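You operate a simulated robot arm through the tools that you are given. There is no shell and no other tool.

Carry out the task below with a simulated robot arm. There is one attempt and no reset: what you move stays moved.

JOB
Put things in order on the snack worktop. At the end: the blue camera card is on the orange juice carton; the pink pot is on the red coaster; the yellow wide plug stands where the green white-band wide plug stood; the green white-band wide plug stands where the pink pot stood; whatever was shut is shut again. Leave all else as you found it, and nothing knocked over. Set down upright: pink pot.

Only the result counts: the job must be done as asked and must still hold three seconds after the hand-in. Knocking over, shifting, dropping, spilling or breaking anything else fails it.

ROBOT AND FRAMES
A 7-joint arm with a two-finger parallel gripper, fixed in place. Base frame: the origin is at the foot of the arm, x ahead of it, y to its left, z up; the work surface is at about z = 0. Lengths are in mm, angles in degrees, forces in N, time in s.
With the tool pointing down near the work surface it reaches from about 220 to 580 mm from the base axis. Its first joint turns from -66.0 to 66.0 degrees. Payload 2.5 kg.
The TCP is the grasp point between the finger pads, 23 mm short of the fingertips. In the tool frame z runs along the fingers and y along their closing line. The gripper opens to 94 mm. The fingers are 38 mm wide and 10 mm thick; the gripper's body (54 by 96 mm) begins 39 mm behind the TCP.
Orientation is that of the tool frame in the base frame, as a unit quaternion [x, y, z, w]. With the fingers straight down and closing along the base's y, the tool's x points along the base's -x, its y along +y and its z along -z.

CONTROLS
- The arm moves only by the tool drive_tool. Its argument "moves" is a list of rows, each a list of 7 numbers: the shift along the tool's x, y, z in units of 25 mm (1.0 is 25 mm), then the turn, a rotation vector about the tool's x, y, z in units of 5 degrees (1.0 is 5 degrees), then the closure, from 0 (fully open) to 1 (shut). In form: [[x, y, z, wx, wy, wz, fingers], ...]. A call has 1 to 20 rows; each row shifts and turns the commanded pose from where the row before left it, along the tool's axes as they then stand. A call with a number of a shift or a turn outside -1 to 1 is refused whole. Each row takes 0.2 s and may step no farther than 50 mm and 8.6 degrees from the row before; otherwise, or with a gripper value out of range, the whole call is refused. A pose out of reach is approached as far as the arm can. The call stops where the force on the tool passes 40 N (or 10 N more than at its start, if that is more) or the arm is blocked; 0.2 s more then pass. The fingers move at their own pace (about 108 mm/s each) and stop on an object; they squeeze with about 22 N. The grip force told is the motor's: it shows also when the fingers shut on nothing. Time passes only in rows, and 0.2 s behind the last, so rows that do not move let the fingers close. It gives the time, the measured TCP pose, the force on the tool (base axes), the opening and the grip force at its end, in the units of the frame above (readings bear some noise), with the torque about the TCP (base axes, N m) and any sound that the robot's microphone picked up, and new pictures: "views" is both (left out), scene, wrist or none.
- Cameras (640 x 400 px; columns grow to the right, rows downward): "scene" is fixed at [96.3, -390.3, 558.6]; the picture's right is [0.96, -0.29, 0.00], its down [-0.12, -0.41, -0.90] and it looks along [0.26, 0.87, -0.43] (base axes); focal length 359 px, centre (320, 200). "wrist" rides on the gripper at [86, 16, -74] in the tool frame; the picture's right is [-0.18, 0.98, 0.00], its down [-0.58, -0.11, -0.81] and it looks along [-0.79, -0.15, 0.59] (tool axes); focal length 243 px, centre (320, 200). There is no depth. A picture from a camera that has moved, and an enlarged one, comes with that camera's place and axes in the base frame and with its lens.
- close_up(camera, box): a new picture of the part [left, top, right, bottom] of that camera's present view, enlarged. No time passes.
- close_job(): hands the job in; it is judged then, once.

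Nothing tells you positions but the pictures and the camera data. Unless the task says otherwise, let go and move clear before handing in.

The tools are called after "Request:" as name(argument=value, ...) on one line, values as JSON. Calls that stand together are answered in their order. drive_tool: Moves the arm, as the interface text tells. Its arguments: {"type":"object","properties":{"moves":{"type":"array"},"views":{"type":"string","enum":["both","scene","wrist","none"]}},"required":["moves"]} The other tools are called the same way: close_up (camera, box) takes an enlarged picture of a part of a camera's view; close_job () hands the job in.

At the start:

```text
time_s: 0.0
tcp_pos: [253.7, 265.0, 317.7]
orientation: [0.0, 1.0, 0.0, 0.0]
wrist_force: [-0.1, 0.4, 0.0]
moment: [0.0, 0.02, 0.02]
finger_gap: 94.3
grip_force: 0.2
```

scene: 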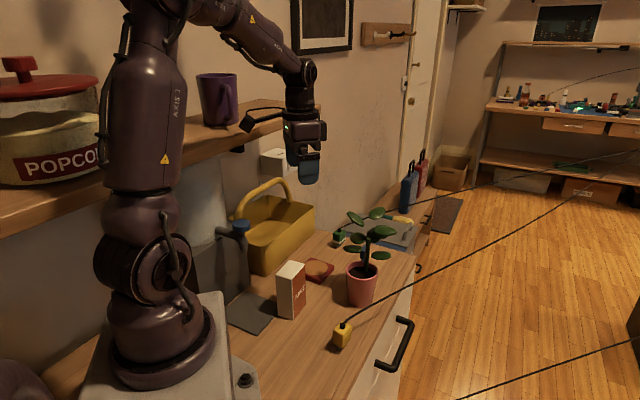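
wrist: 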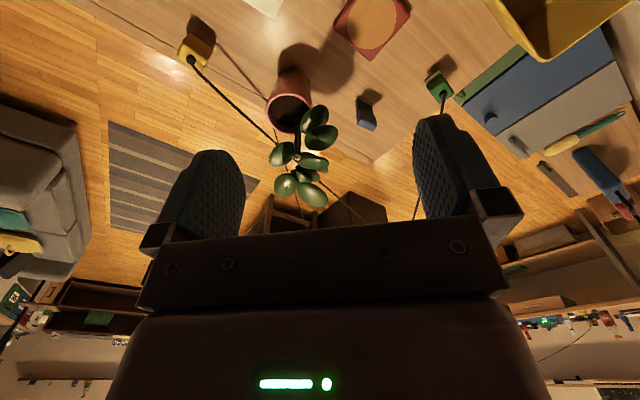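

I see a worktop with a juice carton, a red coaster, a pink pot with a plant, a yellow plug with a cord, a green plug with a cord, and a small blue item. I'll first look closer at everything before moving.

Request:
close_up(camera="scene", box=[220, 180, 440, 360])

Request:
close_up(camera="scene", box=[320, 180, 440, 260])

Request:
close_up(camera="wrist", box=[160, 0, 480, 200])

Request:
close_up(camera="wrist", box=[400, 0, 640, 200])

```text
2.22 times, centred on (330, 270) of scene
camera zoom: at [96.3, -390.3, 558.6], right [0.96, -0.29, 0.0], down [-0.12, -0.41, -0.9], along [0.26, 0.87, -0.43], focal length 797 px, centre (298, 44)
```

zoom: 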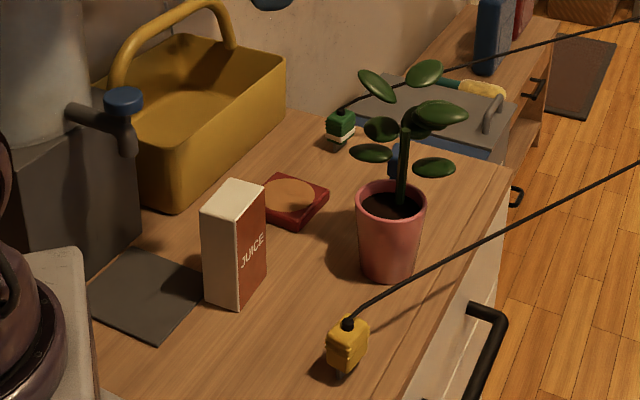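

```text
5.00 times, centred on (380, 220) of scene
camera zoom: at [96.3, -390.3, 558.6], right [0.96, -0.29, 0.0], down [-0.12, -0.41, -0.9], along [0.26, 0.87, -0.43], focal length 1794 px, centre (20, 100)
```

zoom: 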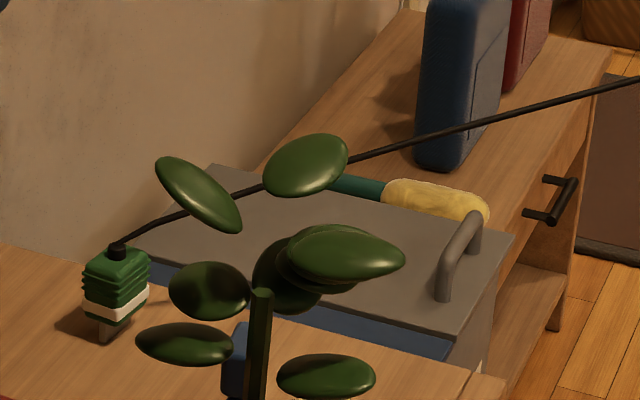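

```text
2.00 times, centred on (320, 100) of wrist
camera zoom: at [167.8, 281.3, 393.0], right [0.18, 0.98, 0.0], down [0.58, -0.11, 0.81], along [0.79, -0.15, -0.59], focal length 485 px, centre (320, 400)
```

zoom: 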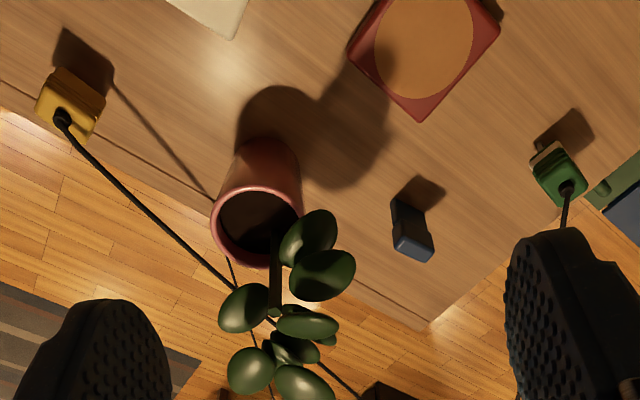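

```text
2.00 times, centred on (520, 100) of wrist
camera zoom: at [167.8, 281.3, 393.0], right [0.18, 0.98, 0.0], down [0.58, -0.11, 0.81], along [0.79, -0.15, -0.59], focal length 485 px, centre (-80, 400)
```

zoom: 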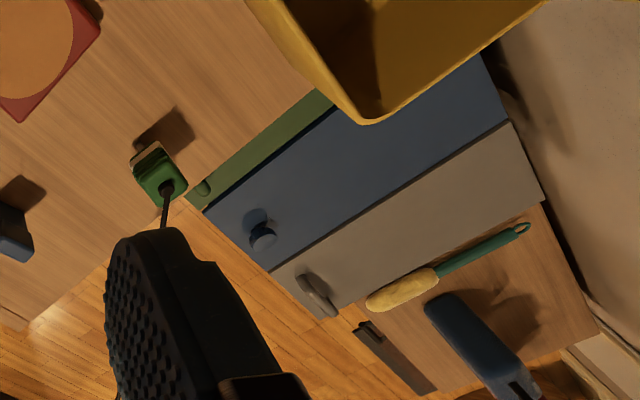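

I see a small blue block behind the pot, near (420, 305), and some coloured panels beyond the worktop. I'll zoom in on these and the other items before deciding which one is the card.

Request:
close_up(camera="wrist", box=[340, 70, 420, 150])

Request:
close_up(camera="wrist", box=[420, 40, 540, 140])

Request:
close_up(camera="scene", box=[320, 215, 420, 275])

Request:
close_up(camera="scene", box=[320, 280, 440, 390])

Request:
close_up(camera="scene", box=[190, 170, 340, 340])

```text
5.00 times, centred on (380, 110) of wrist
camera zoom: at [167.8, 281.3, 393.0], right [0.18, 0.98, 0.0], down [0.58, -0.11, 0.81], along [0.79, -0.15, -0.59], focal length 1213 px, centre (20, 650)
```

zoom: 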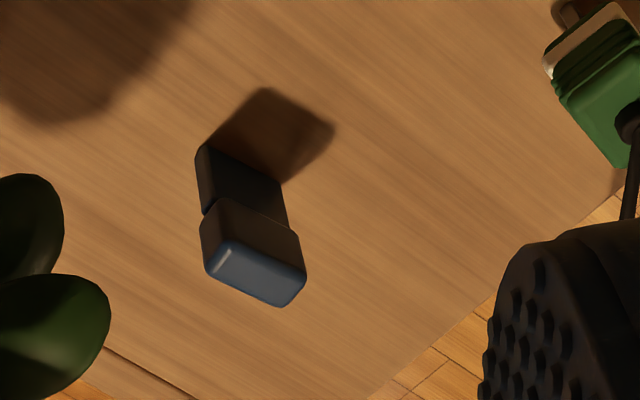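

```text
4.00 times, centred on (480, 90) of wrist
camera zoom: at [167.8, 281.3, 393.0], right [0.18, 0.98, 0.0], down [0.58, -0.11, 0.81], along [0.79, -0.15, -0.59], focal length 970 px, centre (-320, 640)
```

zoom: 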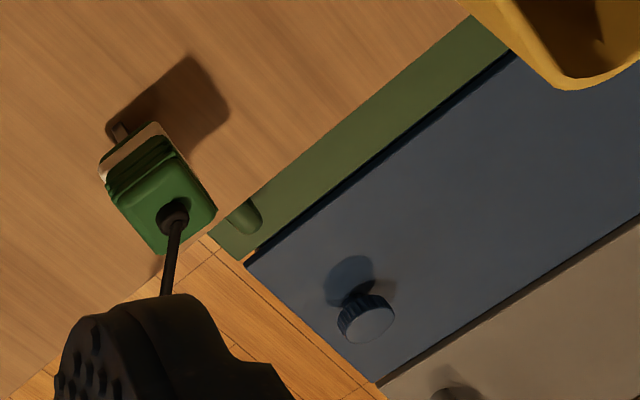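

```text
6.40 times, centred on (370, 245) of scene
camera zoom: at [96.3, -390.3, 558.6], right [0.96, -0.29, 0.0], down [-0.12, -0.41, -0.9], along [0.26, 0.87, -0.43], focal length 2296 px, centre (0, -88)
```

zoom: 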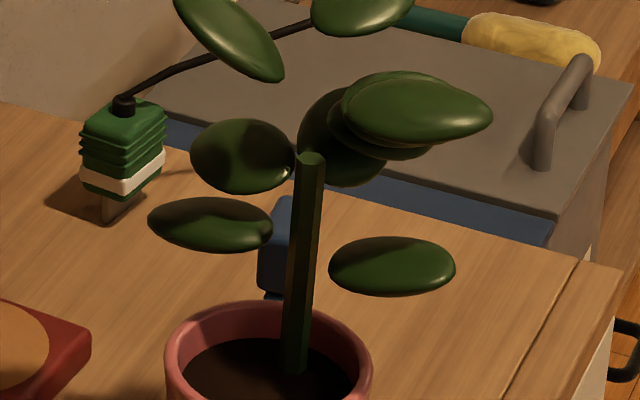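

```text
3.64 times, centred on (380, 335) of scene
camera zoom: at [96.3, -390.3, 558.6], right [0.96, -0.29, 0.0], down [-0.12, -0.41, -0.9], along [0.26, 0.87, -0.43], focal length 1305 px, centre (102, -291)
```

zoom: 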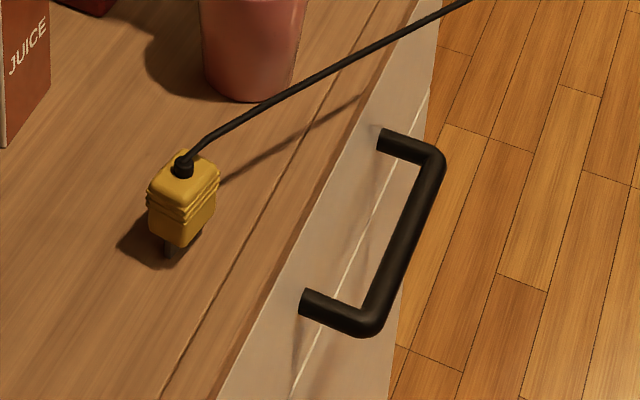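

```text
2.35 times, centred on (265, 255) of scene
camera zoom: at [96.3, -390.3, 558.6], right [0.96, -0.29, 0.0], down [-0.12, -0.41, -0.9], along [0.26, 0.87, -0.43], focal length 844 px, centre (449, 71)
```

zoom: 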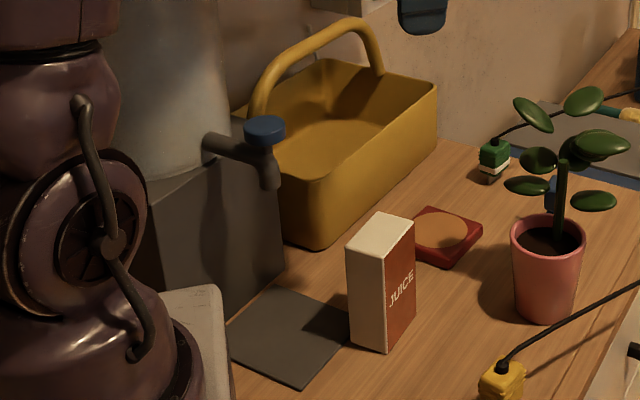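

The grey, blue and green panels triangulate to z≈-340, so they are far-off furniture and out of reach. The worktop has a shut drawer with a black handle at about (437, 111, -65). I'll move the hand to look at the small blue block, which could be the card.

Request:
drive_tool(moves=[[-0.37, 0.336, 0.94, 0, 0, 0, 0], [-0.37, 0.336, 0.94, 0, 0, 0, 0], [-0.37, 0.336, 0.94, 0, 0, 0, 0], [-0.37, 0.336, 0.94, 0, 0, 0, 0], [-0.37, 0.336, 0.94, 0, 0, 0, 0]])

```text
time_s: 1.2
tcp_pos: [299.4, 309.0, 201.1]
orientation: [0.0, 1.0, 0.0, 0.0]
wrist_force: [1.7, 0.1, -0.1]
moment: [0.01, -0.01, -0.01]
finger_gap: 94.0
grip_force: 0.0
camera wrist: at [213.7, 325.4, 275.3], right [0.18, 0.98, 0.0], down [0.58, -0.11, 0.81], along [0.79, -0.15, -0.59], focal length 243 px, centre (320, 200)
```

scene: 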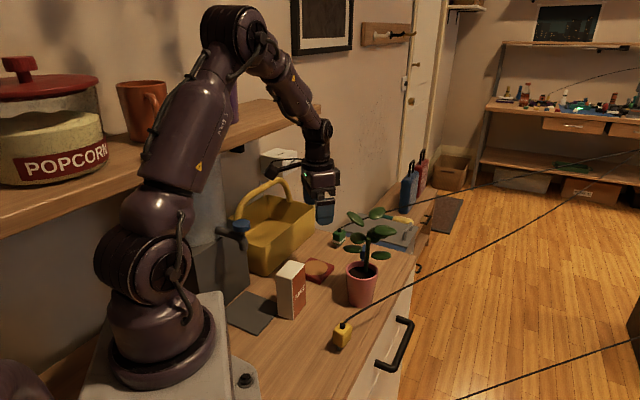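
wrist: 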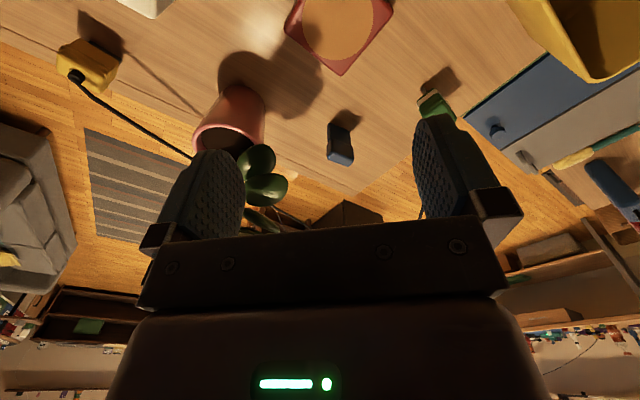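

Request:
close_up(camera="wrist", box=[290, 90, 390, 180])

Request:
close_up(camera="wrist", box=[280, 0, 480, 130])

Request:
close_up(camera="scene", box=[330, 220, 400, 270])

Request:
close_up(camera="wrist", box=[400, 0, 640, 150])

```text
4.44 times, centred on (340, 135) of wrist
camera zoom: at [213.7, 325.4, 275.3], right [0.18, 0.98, 0.0], down [0.58, -0.11, 0.81], along [0.79, -0.15, -0.59], focal length 1078 px, centre (231, 489)
```

zoom: 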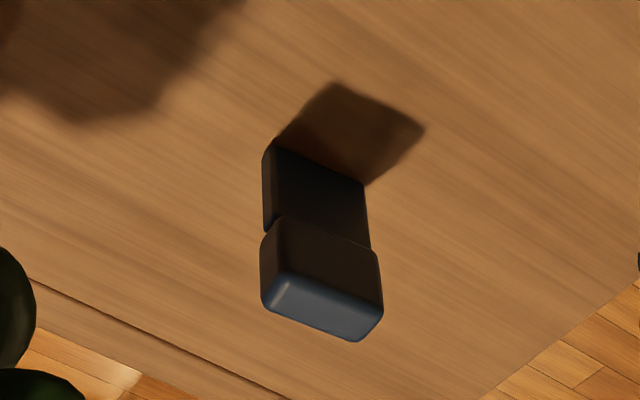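

```text
3.08 times, centred on (380, 65) of wrist
camera zoom: at [213.7, 325.4, 275.3], right [0.18, 0.98, 0.0], down [0.58, -0.11, 0.81], along [0.79, -0.15, -0.59], focal length 746 px, centre (135, 615)
```

zoom: 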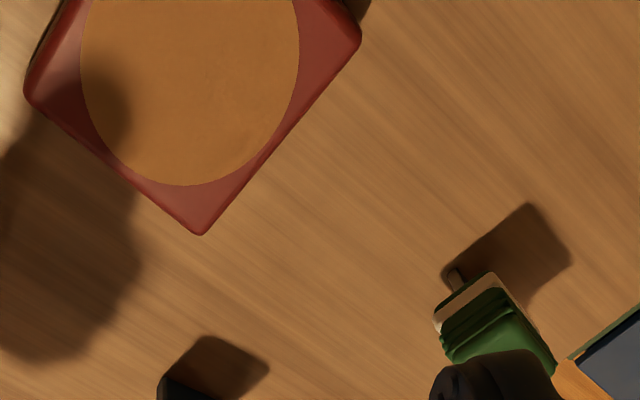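

```text
8.00 times, centred on (365, 245) of scene
camera zoom: at [96.3, -390.3, 558.6], right [0.96, -0.29, 0.0], down [-0.12, -0.41, -0.9], along [0.26, 0.87, -0.43], focal length 2870 px, centre (-40, -160)
```

zoom: 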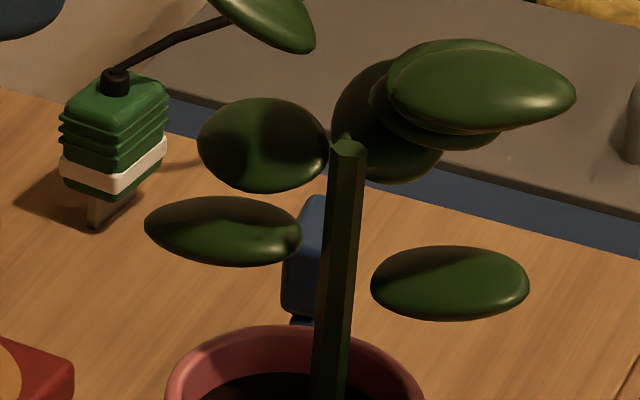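

```text
2.67 times, centred on (520, 75) of wrist
camera zoom: at [213.7, 325.4, 275.3], right [0.18, 0.98, 0.0], down [0.58, -0.11, 0.81], along [0.79, -0.15, -0.59], focal length 647 px, centre (-213, 533)
```

zoom: 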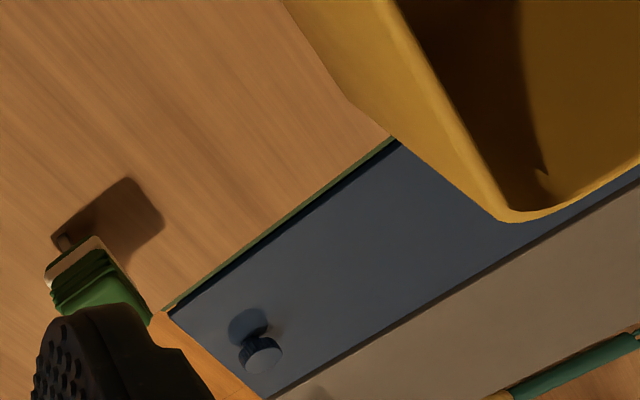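

The small blue block looks like a memory stick standing on end, so the camera card is probably somewhere else. I'll raise the hand and turn the camera toward the basket and carton to check those before trying the drawer.

Request:
drive_tool(moves=[[0.3, -0.6, -1, 0, 0, 0, 0], [0.3, -0.6, -1, 0, 0, 0, 0], [0.3, -0.6, -1, 0, 0, 0, 0], [0.3, -0.6, -1, 0, 0, 0, 0], [0, 0, 0, 0, 0, -1, 0], [0, 0, 0, 0, 0, -1, 0], [0, 0, 0, 0, 0, -1, 0], [0, 0, 0, 0, 0, -1, 0], [0, 0, 0, 0, 0, -1, 0], [0, 0, 0, 0, 0, -1, 0], [0, 0, 0, 0, 0, -1, 0], [0, 0, 0, 0, 0, -1, 0], [0, 0, 0, 0, 0, -1, 0], [0, 0, 0, 0, 0, -1, 0], [0, 0, 0, 0, 0, -1, 0], [0, 0, 0, 0, 0, -1, 0], [0, 0, 0, 0, 0, -1, 0], [0, 0, 0, 0, 0, -1, 0], [0, 0, 0, 0, 0, -1, 0], [0, 0, 0, 0, 0, -1, 0]])

```text
time_s: 5.4
tcp_pos: [270.3, 246.6, 301.5]
orientation: [-0.644, 0.765, 0.0, -0.001]
wrist_force: [-0.4, -0.7, 0.3]
moment: [0.04, 0.02, 0.02]
finger_gap: 93.7
grip_force: 0.1
camera wrist: at [239.7, 164.4, 376.0], right [-0.94, 0.35, 0.0], down [0.21, 0.55, 0.81], along [0.28, 0.76, -0.59], focal length 243 px, centre (320, 200)
```

scene: 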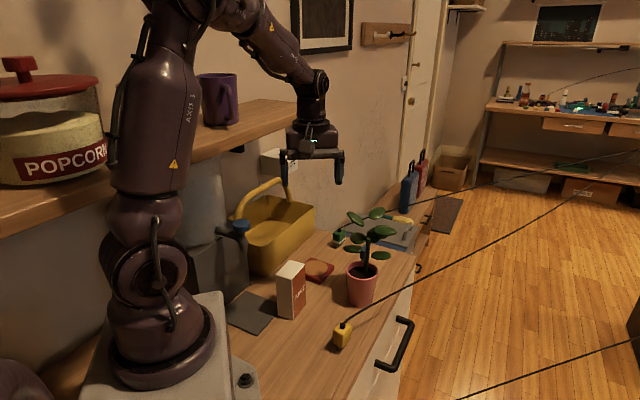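
wrist: 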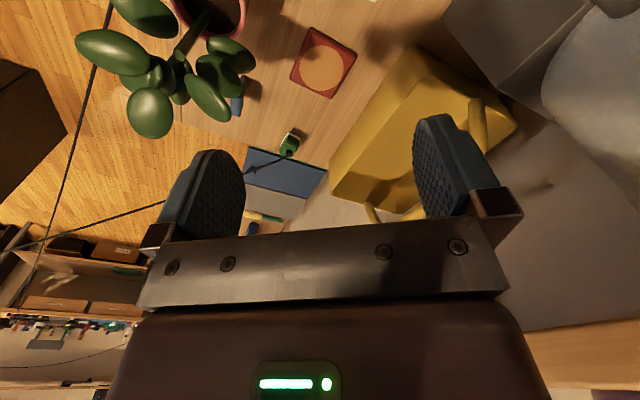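

Request:
close_up(camera="wrist", box=[380, 0, 640, 200])

Request:
close_up(camera="wrist", box=[160, 0, 380, 200])

```text
2.00 times, centred on (510, 100) of wrist
camera zoom: at [239.7, 164.4, 376.0], right [-0.94, 0.35, 0.0], down [0.21, 0.55, 0.81], along [0.28, 0.76, -0.59], focal length 485 px, centre (-60, 400)
```

zoom: 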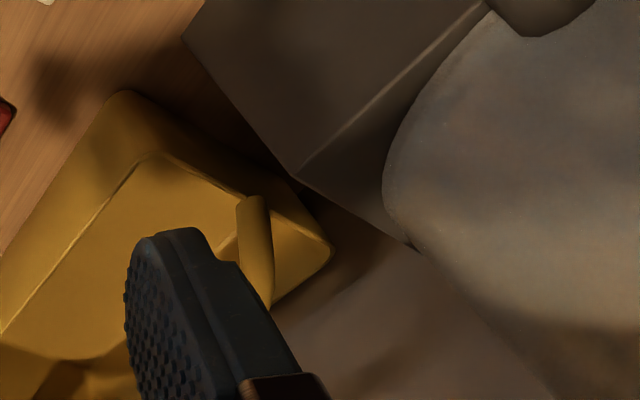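

```text
2.00 times, centred on (270, 100) of wrist
camera zoom: at [239.7, 164.4, 376.0], right [-0.94, 0.35, 0.0], down [0.21, 0.55, 0.81], along [0.28, 0.76, -0.59], focal length 485 px, centre (420, 400)
```

zoom: 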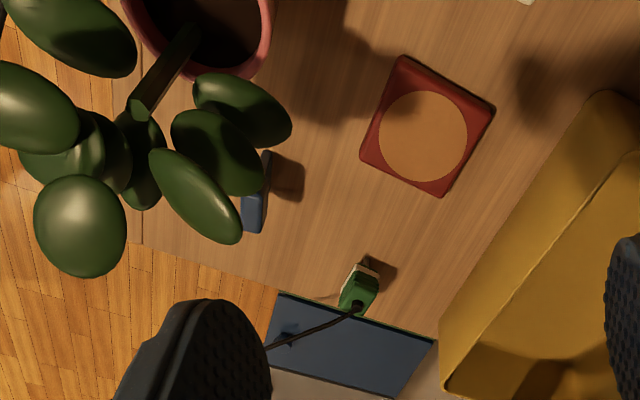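

No card shows in the basket or around the carton, so the drawer is the likely place. The pot has leaves above it and must be gripped from the side with the camera uppermost, so I'll turn the wrist the other way to check that it can reach.

Request:
drive_tool(moves=[[0, 0, 0, 0, 0, 1, 0], [0, 0, 0, 0, 0, 1, 0], [0, 0, 0, 0, 0, 1, 0], [0, 0, 0, 0, 0, 1, 0], [0, 0, 0, 0, 0, 1, 0], [0, 0, 0, 0, 0, 1, 0], [0, 0, 0, 0, 0, 1, 0], [0, 0, 0, 0, 0, 1, 0], [0, 0, 0, 0, 0, 1, 0], [0, 0, 0, 0, 0, 1, 0], [0, 0, 0, 0, 0, 1, 0], [0, 0, 0, 0, 0, 1, 0], [0, 0, 0, 0, 0, 1, 0], [0, 0, 0, 0, 0, 1, 0], [0, 0, 0, 0, 0, 1, 0], [0, 0, 0, 0, 0, 1, 0]], views="none")

Request:
drive_tool(moves=[[0, 0, 0, 0, 0, 1, 0], [0, 0, 0, 0, 0, 1, 0], [0, 0, 0, 0, 0, 1, 0], [0, 0, 0, 0, 0, 1, 0], [0, 0, 0, 0, 0, 1, 0], [0, 0, 0, 0, 0, 1, 0], [0, 0, 0, 0, 0, 1, 0], [0, 0, 0, 0, 0, 1, 0], [0, 0, 0, 0, 0, 1, 0], [0, 0, 0, 0, 0, 1, 0], [0, 0, 0, 0, 0, 1, 0], [0, 0, 0, 0, 0, 1, 0], [0, 0, 0, 0, 0, 1, 0], [0, 0, 0, 0, 0, 1, 0], [0, 0, 0, 0, 0, 1, 0], [0, 0, 0, 0, 0, 1, 0], [0, 0, 0, 0, 0, 1, 0], [0, 0, 0, 0, 0, 1, 0]])

```text
time_s: 8.8
tcp_pos: [269.5, 247.3, 300.6]
orientation: [0.001, 1.0, 0.001, 0.0]
wrist_force: [-0.1, -0.1, -0.4]
moment: [0.03, 0.02, 0.0]
finger_gap: 94.1
grip_force: 0.1
```

```text
time_s: 12.6
tcp_pos: [269.6, 246.6, 300.8]
orientation: [0.707, 0.707, 0.0, 0.0]
wrist_force: [-0.3, -0.4, 0.1]
moment: [0.0, -0.01, -0.02]
finger_gap: 94.1
grip_force: 0.1
camera wrist: at [286.6, 333.4, 375.9], right [0.98, -0.19, 0.0], down [-0.11, -0.58, 0.81], along [-0.15, -0.79, -0.59], focal length 243 px, centre (320, 200)
```

scene: 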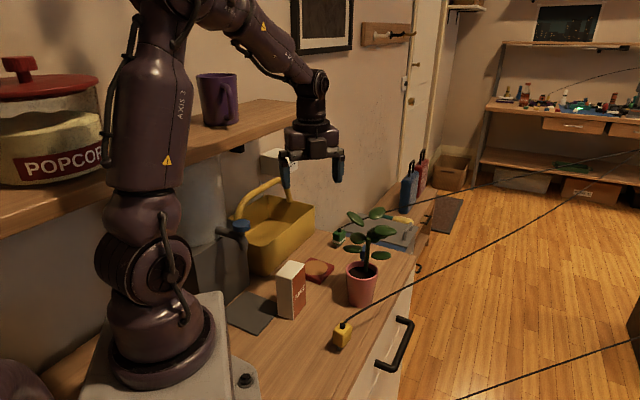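
wrist: 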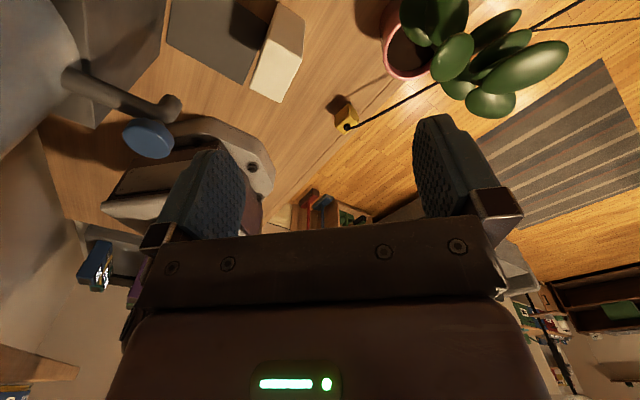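

Request:
close_up(camera="wrist", box=[240, 0, 480, 150])

Request:
close_up(camera="wrist", box=[140, 0, 380, 150])

```text
2.67 times, centred on (360, 75) of wrist
camera zoom: at [286.6, 333.4, 375.9], right [0.98, -0.19, 0.0], down [-0.11, -0.58, 0.81], along [-0.15, -0.79, -0.59], focal length 647 px, centre (213, 533)
```

zoom: 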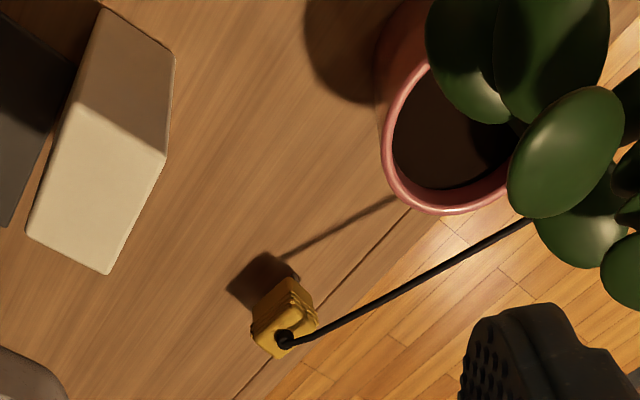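

```text
2.67 times, centred on (260, 75) of wrist
camera zoom: at [286.6, 333.4, 375.9], right [0.98, -0.19, 0.0], down [-0.11, -0.58, 0.81], along [-0.15, -0.79, -0.59], focal length 647 px, centre (480, 533)
```

zoom: 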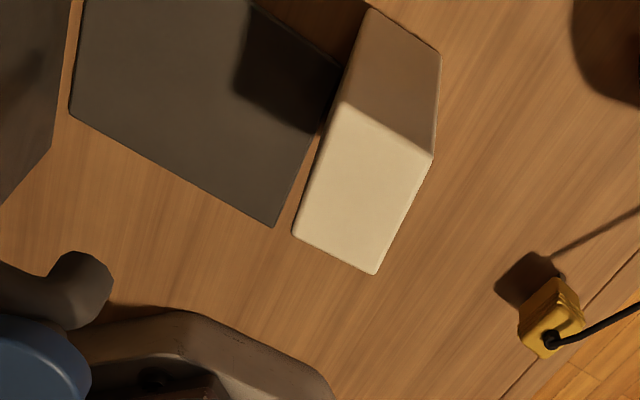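

Request:
close_up(camera="scene", box=[335, 255, 390, 315])

Request:
close_up(camera="scene", box=[325, 225, 355, 250])

Request:
close_up(camera="scene", box=[325, 310, 365, 355])

Request:
close_up(camera="scene", box=[270, 250, 345, 325])

```text
6.67 times, centred on (362, 285) of scene
camera zoom: at [96.3, -390.3, 558.6], right [0.96, -0.29, 0.0], down [-0.12, -0.41, -0.9], along [0.26, 0.87, -0.43], focal length 2392 px, centre (37, -367)
```

zoom: 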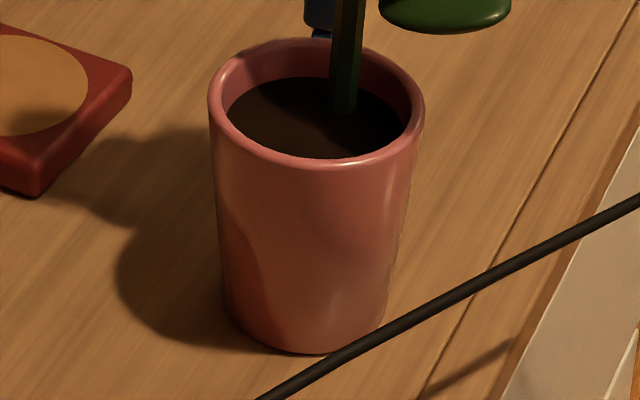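

```text
16.00 times, centred on (340, 238) of scene
camera zoom: at [96.3, -390.3, 558.6], right [0.96, -0.29, 0.0], down [-0.12, -0.41, -0.9], along [0.26, 0.87, -0.43], focal length 5741 px, centre (0, -400)
```

zoom: 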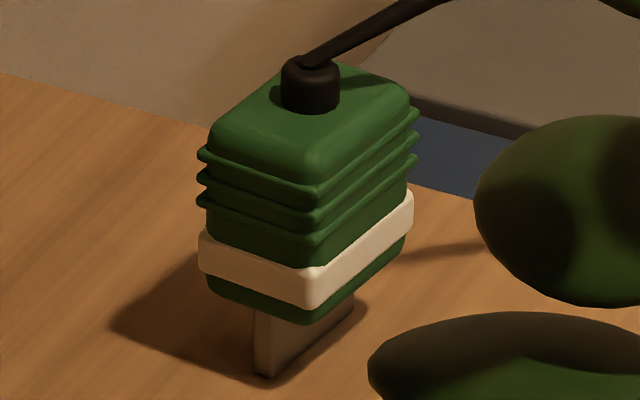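

```text
8.89 times, centred on (345, 332) of scene
camera zoom: at [96.3, -390.3, 558.6], right [0.96, -0.29, 0.0], down [-0.12, -0.41, -0.9], along [0.26, 0.87, -0.43], focal length 3189 px, centre (98, -978)
```

zoom: 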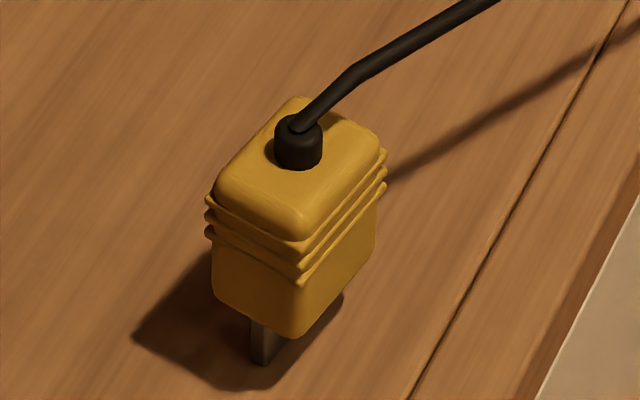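

```text
5.33 times, centred on (308, 288) of scene
camera zoom: at [96.3, -390.3, 558.6], right [0.96, -0.29, 0.0], down [-0.12, -0.41, -0.9], along [0.26, 0.87, -0.43], focal length 1914 px, centre (387, -267)
```

zoom: 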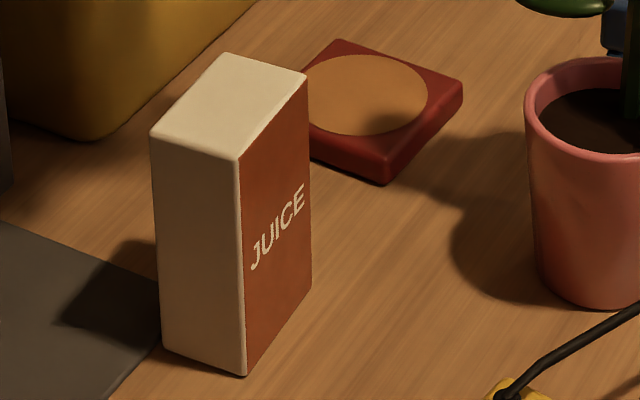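

The pot stands at about (370, 196), 83 mm tall. Its leaves leave a free side facing the base, so I'll yaw the hand to 38° and tilt it 30° with the camera up. That lets me grip the pot sideways below the leaves.

Request:
drive_tool(moves=[[0, 0, 0, 0, 0, 0.945, 0], [0, 0, 0, 0, 0, 0.945, 0], [0, 0, 0, 0, 0, 0.945, 0], [0, 0, 0, 0, 0, 0.945, 0], [0, 0, 0, 0, 0, 0.945, 0], [0, 0, 0, 0, 0, 0.945, 0], [0, 0, 0, 0, 0, 0.945, 0], [0, 0, 0, 0, 0, 0.945, 0], [0, 0, 0, 0, 0, 0.945, 0], [0, 0, 0, 0, 0, 0.945, 0], [0, 0, 0, 0, 0, 0.945, 0], [0, 0, 0, 0, 1, 0, 0], [0, 0, 0, 0, 1, 0, 0], [0, 0, 0, 0, 1, 0, 0], [0, 0, 0, 0, 1, 0, 0], [0, 0, 0, 0, 1, 0, 0], [0, 0, 0, 0, 1, 0, 0], [0, 0, 0, 0, 0, 0, 0]])

```text
time_s: 16.4
tcp_pos: [298.2, 231.0, 291.7]
orientation: [0.912, 0.316, 0.245, -0.086]
wrist_force: [-0.3, 0.2, 1.4]
moment: [-0.03, 0.0, -0.01]
finger_gap: 94.0
grip_force: 0.0
out of reach, approached as far as the arm can: row 10, 11, 12, 14
camera wrist: at [339.1, 241.1, 399.7], right [0.48, -0.87, -0.1], down [-0.78, -0.48, 0.41], along [-0.4, -0.12, -0.91], focal length 243 px, centre (320, 200)
```

scene: 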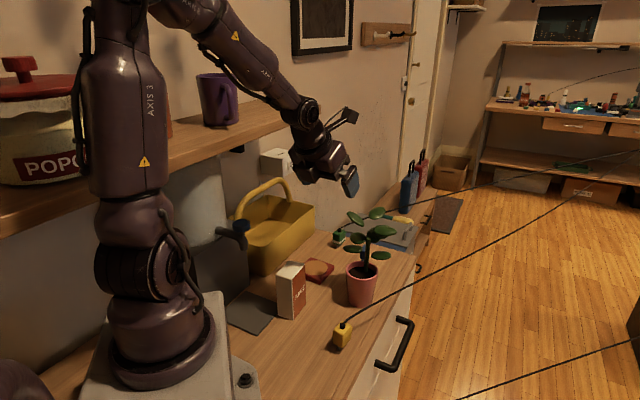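
wrist: 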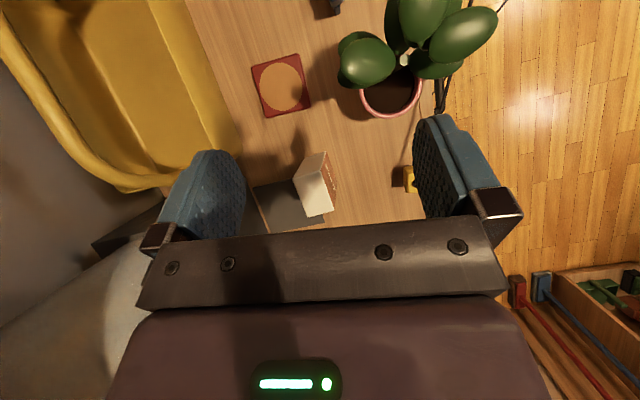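

The tilted pose at 38° works. Next I'll move to the pre-grasp point behind and above the pot.

Request:
drive_tool(moves=[[-0.658, 0.479, 0.732, 0, 0, 0, 0], [-0.658, 0.479, 0.732, 0, 0, 0, 0], [-0.658, 0.479, 0.732, 0, 0, 0, 0], [-0.658, 0.479, 0.732, 0, 0, 0, 0], [-0.658, 0.479, 0.732, 0, 0, 0, 0], [-0.658, 0.479, 0.732, 0, 0, 0, 0], [0, 0, 0, 0, 0, 0, 0]])

```text
time_s: 18.0
tcp_pos: [317.7, 155.6, 149.3]
orientation: [0.913, 0.316, 0.244, -0.085]
wrist_force: [-0.1, -0.5, 0.5]
moment: [0.01, 0.01, -0.01]
finger_gap: 94.0
grip_force: 0.0
camera wrist: at [357.9, 167.0, 256.0], right [0.48, -0.87, -0.09], down [-0.78, -0.47, 0.41], along [-0.4, -0.12, -0.91], focal length 243 px, centre (320, 200)
```

scene: 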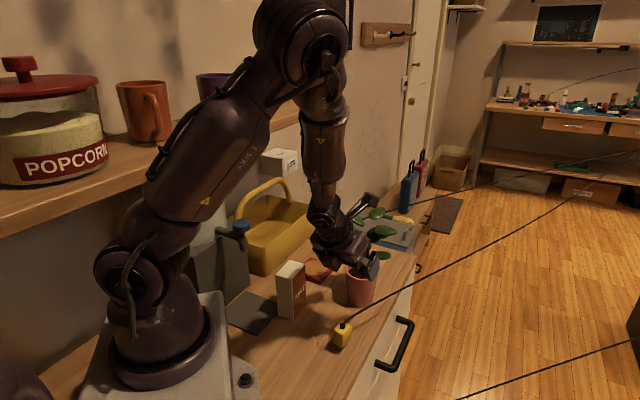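
wrist: 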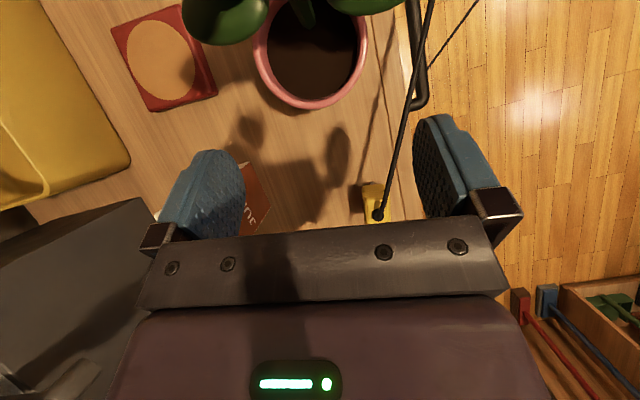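

Request:
drive_tool(moves=[[0, -0.038, 0.82, 0, 0, 0, 0], [0, -0.038, 0.82, 0, 0, 0, 0], [0, 0, 0.82, 0, 0, 0, 0], [0, 0, 0.82, 0, 0, 0, 0], [0, 0, 0.82, 0, 0, 0, 0], [0, 0, 0, 0, 0, 0, 0]])

```text
time_s: 19.4
tcp_pos: [356.9, 189.5, 59.3]
orientation: [0.913, 0.316, 0.245, -0.085]
wrist_force: [-0.2, -0.2, 0.3]
moment: [0.01, -0.02, 0.0]
finger_gap: 94.1
grip_force: 0.1
camera wrist: at [397.5, 200.5, 166.1], right [0.48, -0.87, -0.09], down [-0.78, -0.47, 0.41], along [-0.4, -0.12, -0.91], focal length 243 px, centre (320, 200)
```

scene: 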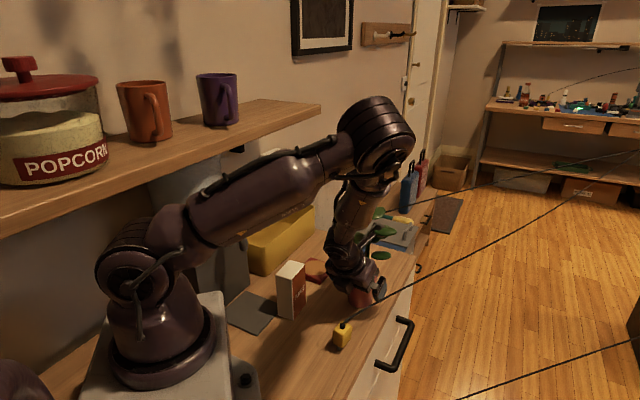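
wrist: 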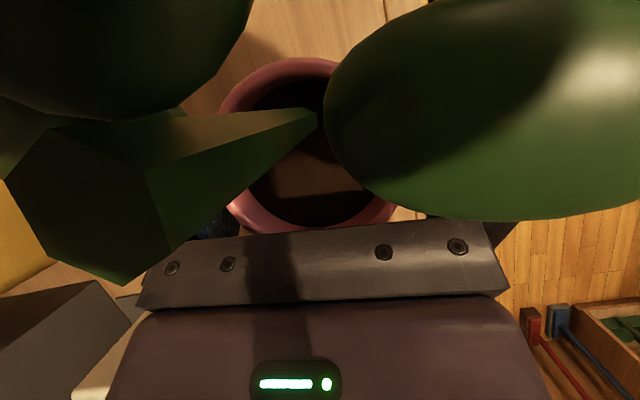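

Request:
drive_tool(moves=[[0, 0, 0, 0, 0, 0, 0.3], [0, 0, 0, 0, 0, 0, 1], [0, 0, 0, 0, 0, 0, 1], [0, 0, 0, 0, 0, 0, 1]])

```text
time_s: 20.4
tcp_pos: [357.1, 189.8, 57.9]
orientation: [0.913, 0.315, 0.245, -0.084]
wrist_force: [0.0, 1.8, -0.1]
moment: [0.09, -0.04, 0.04]
finger_gap: 66.3
grip_force: 21.3
camera wrist: at [397.4, 200.4, 166.3], right [0.48, -0.87, -0.09], down [-0.78, -0.47, 0.41], along [-0.4, -0.12, -0.91], focal length 243 px, centre (320, 200)
```

scene: 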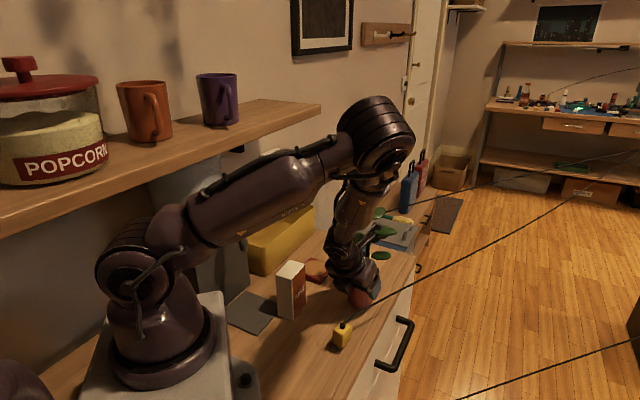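
wrist: 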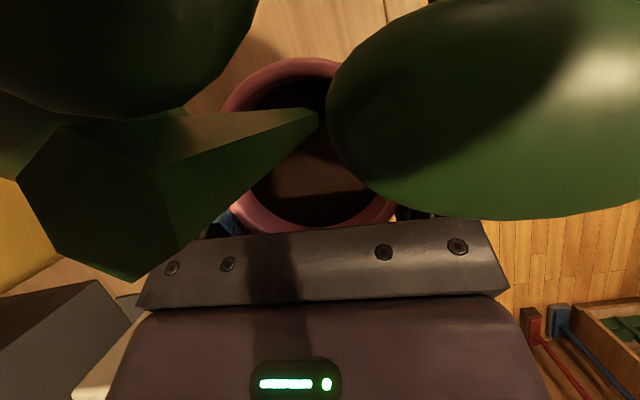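

Request:
drive_tool(moves=[[0.15, 0, -0.26, 0, 0, 0, 1], [0.3, 0, -0.518, 0, 0, 0, 1], [0.3, 0, -0.518, 0, 0, 0, 1], [0, 0, 0, 0, 0, 0, 1]])

```text
time_s: 21.4
tcp_pos: [357.6, 188.5, 98.1]
orientation: [0.913, 0.316, 0.245, -0.084]
wrist_force: [-0.5, 0.0, -5.8]
moment: [-0.07, 0.07, -0.03]
finger_gap: 66.2
grip_force: 21.9
camera wrist: at [398.3, 200.0, 206.0], right [0.48, -0.87, -0.09], down [-0.78, -0.47, 0.41], along [-0.4, -0.12, -0.91], focal length 243 px, centre (320, 200)
```

scene: 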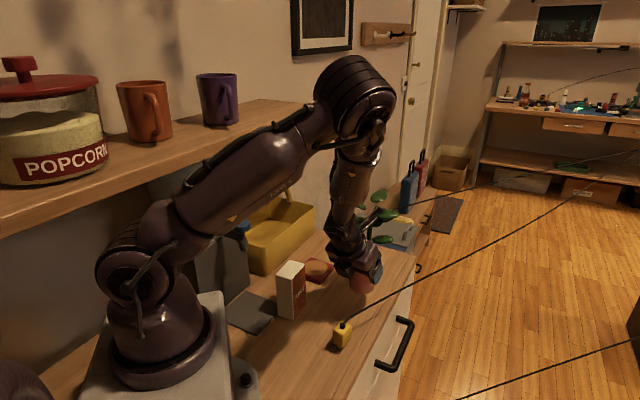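
wrist: 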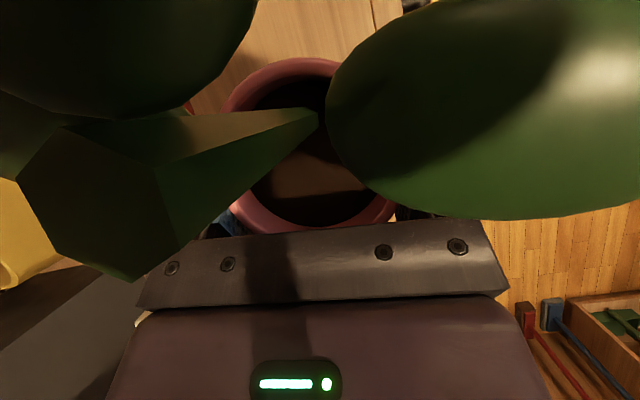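

The pot is held firmly and lifted 40 mm. I'll swing the hand 25° to azimuth 63° and carry the pot over the coaster at about (298, 328).

Request:
drive_tool(moves=[[0, 0, 0, 0.417, 0, -0.72, 1], [0, 0, 0, 0.417, 0, -0.72, 1], [0, 0, 0, 0.417, 0, -0.72, 1], [0, 0, 0, 0.417, 0, -0.72, 1], [0, 0, 0, 0.417, 0, -0.72, 1], [0, 0, 0, 0.417, 0, -0.72, 1], [0, 0, 0, 0, 0, 0, 1]], views="scene")

```text
time_s: 23.0
tcp_pos: [356.7, 188.7, 97.0]
orientation: [0.823, 0.505, 0.221, -0.135]
wrist_force: [1.0, -0.5, -5.6]
moment: [-0.09, 0.05, -0.02]
finger_gap: 66.4
grip_force: 21.9
```

scene: 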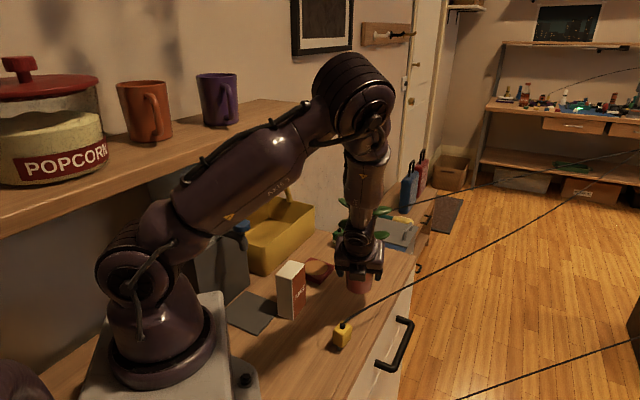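

Request:
drive_tool(moves=[[0.476, -0.771, 0.278, 0, 0, 0, 1], [0.476, -0.771, 0.278, 0, 0, 0, 1], [0.476, -0.771, 0.278, 0, 0, 0, 1], [0.476, -0.771, 0.278, 0, 0, 0, 1], [0.476, -0.771, 0.278, 0, 0, 0, 1], [0.476, -0.771, 0.278, 0, 0, 0, 1], [0, 0, 0, 0, 0, 0, 1]])

```text
time_s: 24.6
tcp_pos: [293.7, 315.4, 96.7]
orientation: [0.823, 0.505, 0.22, -0.135]
wrist_force: [0.7, 0.2, -5.7]
moment: [-0.1, 0.02, -0.02]
finger_gap: 66.1
grip_force: 21.8
camera wrist: at [325.7, 341.7, 204.5], right [0.8, -0.59, -0.09], down [-0.51, -0.76, 0.41], along [-0.31, -0.28, -0.91], focal length 243 px, centre (320, 200)
```

scene: 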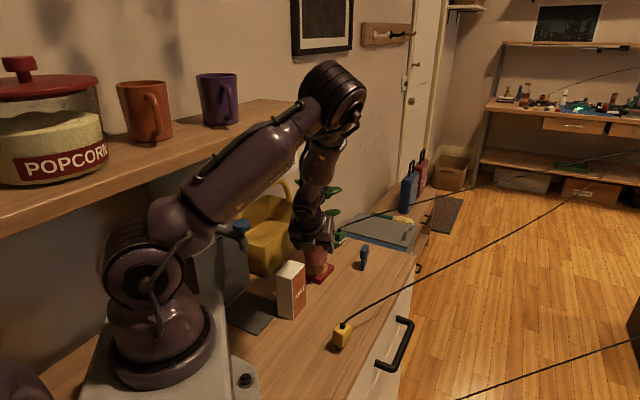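
wrist: 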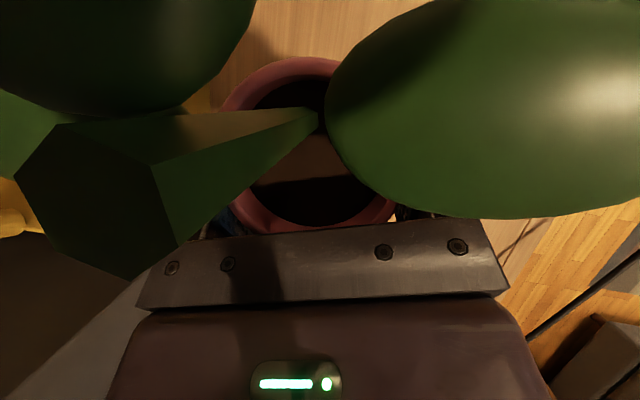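

Request:
close_up(camera="scene", box=[270, 200, 370, 310])

```text
3.64 times, centred on (320, 255) of scene
camera zoom: at [96.3, -390.3, 558.6], right [0.96, -0.29, 0.0], down [-0.12, -0.41, -0.9], along [0.26, 0.87, -0.43], focal length 1305 px, centre (320, 0)
```

zoom: 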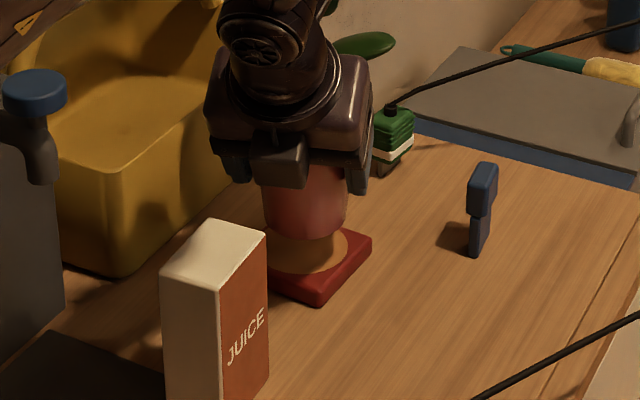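

Request:
drive_tool(moves=[[-0.2, 0, 0.345, 0, 0, 0, 1], [-0.2, 0, 0.345, 0, 0, 0, 1], [-0.05, 0, 0.086, 0, 0, 0, 1], [0, 0, 0, 0, 0, 0, 1]], views="scene")

Request:
close_up(camera="scene", box=[290, 230, 350, 290])

```text
time_s: 25.6
tcp_pos: [292.8, 314.9, 74.5]
orientation: [0.824, 0.504, 0.221, -0.135]
wrist_force: [-0.3, -0.4, -3.0]
moment: [-0.01, 0.06, -0.01]
finger_gap: 66.0
grip_force: 21.5
```

scene: 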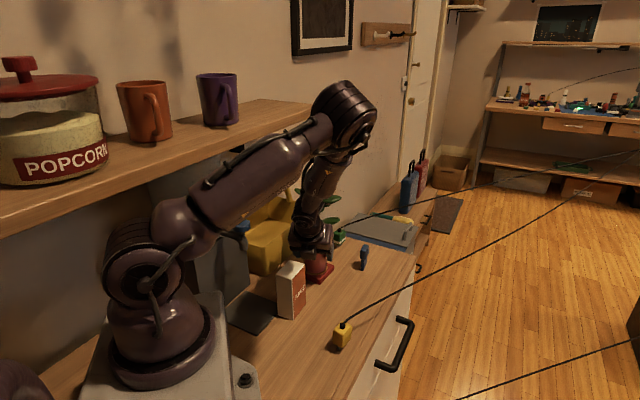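

```text
6.67 times, centred on (320, 260) of scene
camera zoom: at [96.3, -390.3, 558.6], right [0.96, -0.29, 0.0], down [-0.12, -0.41, -0.9], along [0.26, 0.87, -0.43], focal length 2392 px, centre (320, -200)
```

zoom: 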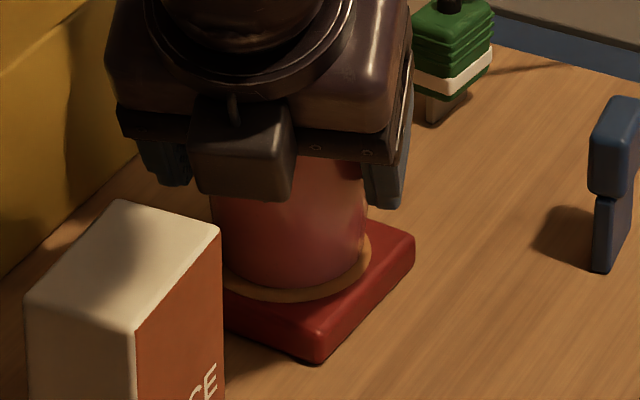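

Request:
drive_tool(moves=[[-0.02, 0, 0.035, 0, 0, 0, 1], [0, 0, 0, 0, 0, 0, 1]], views="none")

```text
time_s: 26.2
tcp_pos: [293.3, 317.0, 73.4]
orientation: [0.823, 0.505, 0.223, -0.136]
wrist_force: [0.3, 0.5, 12.1]
moment: [0.13, 0.0, -0.04]
finger_gap: 66.3
grip_force: 21.3
```

Request:
drive_tool(moves=[[0.015, 0, -0.026, 0, 0, 0, 1], [0, 0, 0, 0, 0, 0, 1]], views="none")

```text
time_s: 26.8
tcp_pos: [292.9, 314.5, 73.7]
orientation: [0.823, 0.505, 0.221, -0.136]
wrist_force: [1.9, 3.3, 8.1]
moment: [0.37, -0.12, 0.0]
finger_gap: 66.2
grip_force: 22.3
```

Request:
drive_tool(moves=[[0.01, 0, -0.017, 0, 0, 0, 0.7], [0, 0, 0, 0, 0, 0, 0.3], [0, 0, 0, 0, 0, 0, 0], [0, 0, 0, 0, 0, 0, 0]])

```text
time_s: 27.8
tcp_pos: [292.1, 314.5, 74.2]
orientation: [0.823, 0.505, 0.221, -0.135]
wrist_force: [-0.3, 0.1, 0.1]
moment: [0.0, -0.02, 0.0]
finger_gap: 94.1
grip_force: 0.1
camera wrist: at [324.2, 341.7, 181.6], right [0.8, -0.59, -0.09], down [-0.51, -0.76, 0.41], along [-0.31, -0.28, -0.91], focal length 243 px, centre (320, 200)
```

scene: 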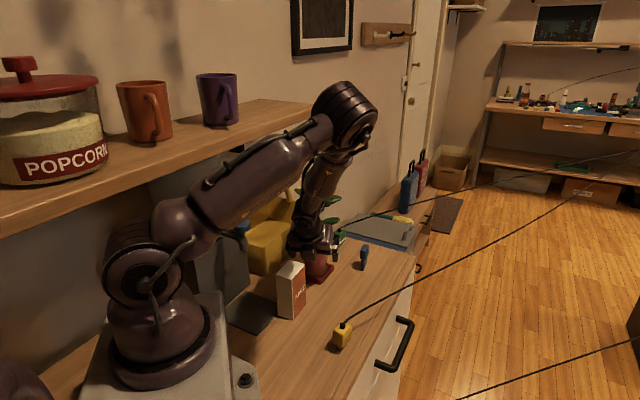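
wrist: 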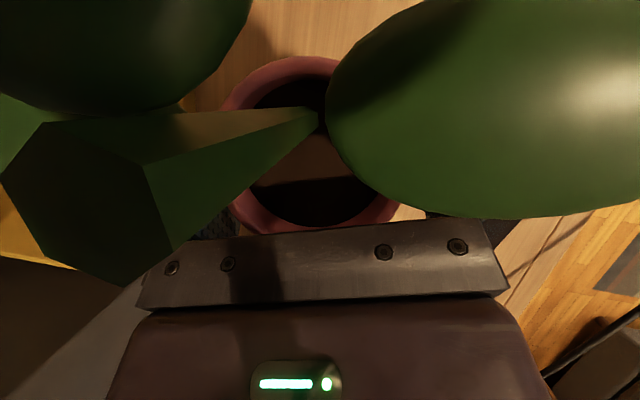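

Request:
drive_tool(moves=[[0, 0, -0.6, 0, 0, 0, 0], [0, 0, -0.9, 0, 0, 0, 0], [0, 0, -0.9, 0, 0, 0, 0], [0, 0, -0.9, 0, 0, 0, 0], [0, 0, -0.9, 0, 0, 0, 0], [0, 0, -0.9, 0, 0, 0, 0]])

Request:
close_up(camera="scene", box=[280, 190, 380, 300])

```text
time_s: 29.2
tcp_pos: [263.5, 256.8, 185.9]
orientation: [0.823, 0.505, 0.22, -0.135]
wrist_force: [-0.3, 1.0, 0.2]
moment: [0.0, -0.02, -0.01]
finger_gap: 94.2
grip_force: 0.1
camera wrist: at [295.2, 283.6, 294.0], right [0.8, -0.59, -0.09], down [-0.51, -0.76, 0.41], along [-0.31, -0.28, -0.91], focal length 243 px, centre (320, 200)
```

scene: 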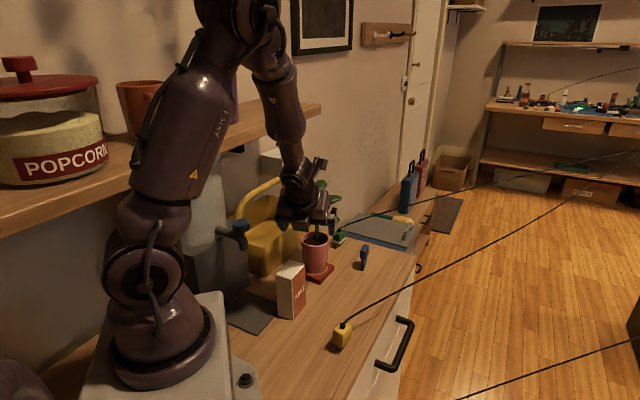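
wrist: 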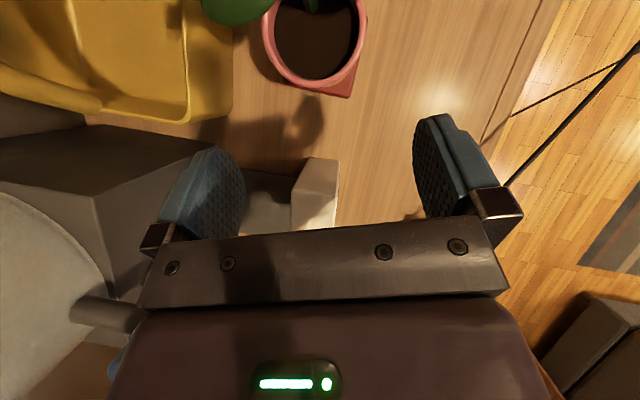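

```text
3.64 times, centred on (330, 245) of scene
camera zoom: at [96.3, -390.3, 558.6], right [0.96, -0.29, 0.0], down [-0.12, -0.41, -0.9], along [0.26, 0.87, -0.43], focal length 1305 px, centre (284, 36)
```

zoom: 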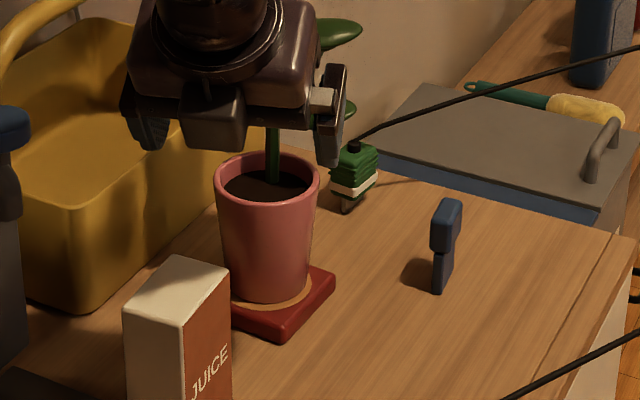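

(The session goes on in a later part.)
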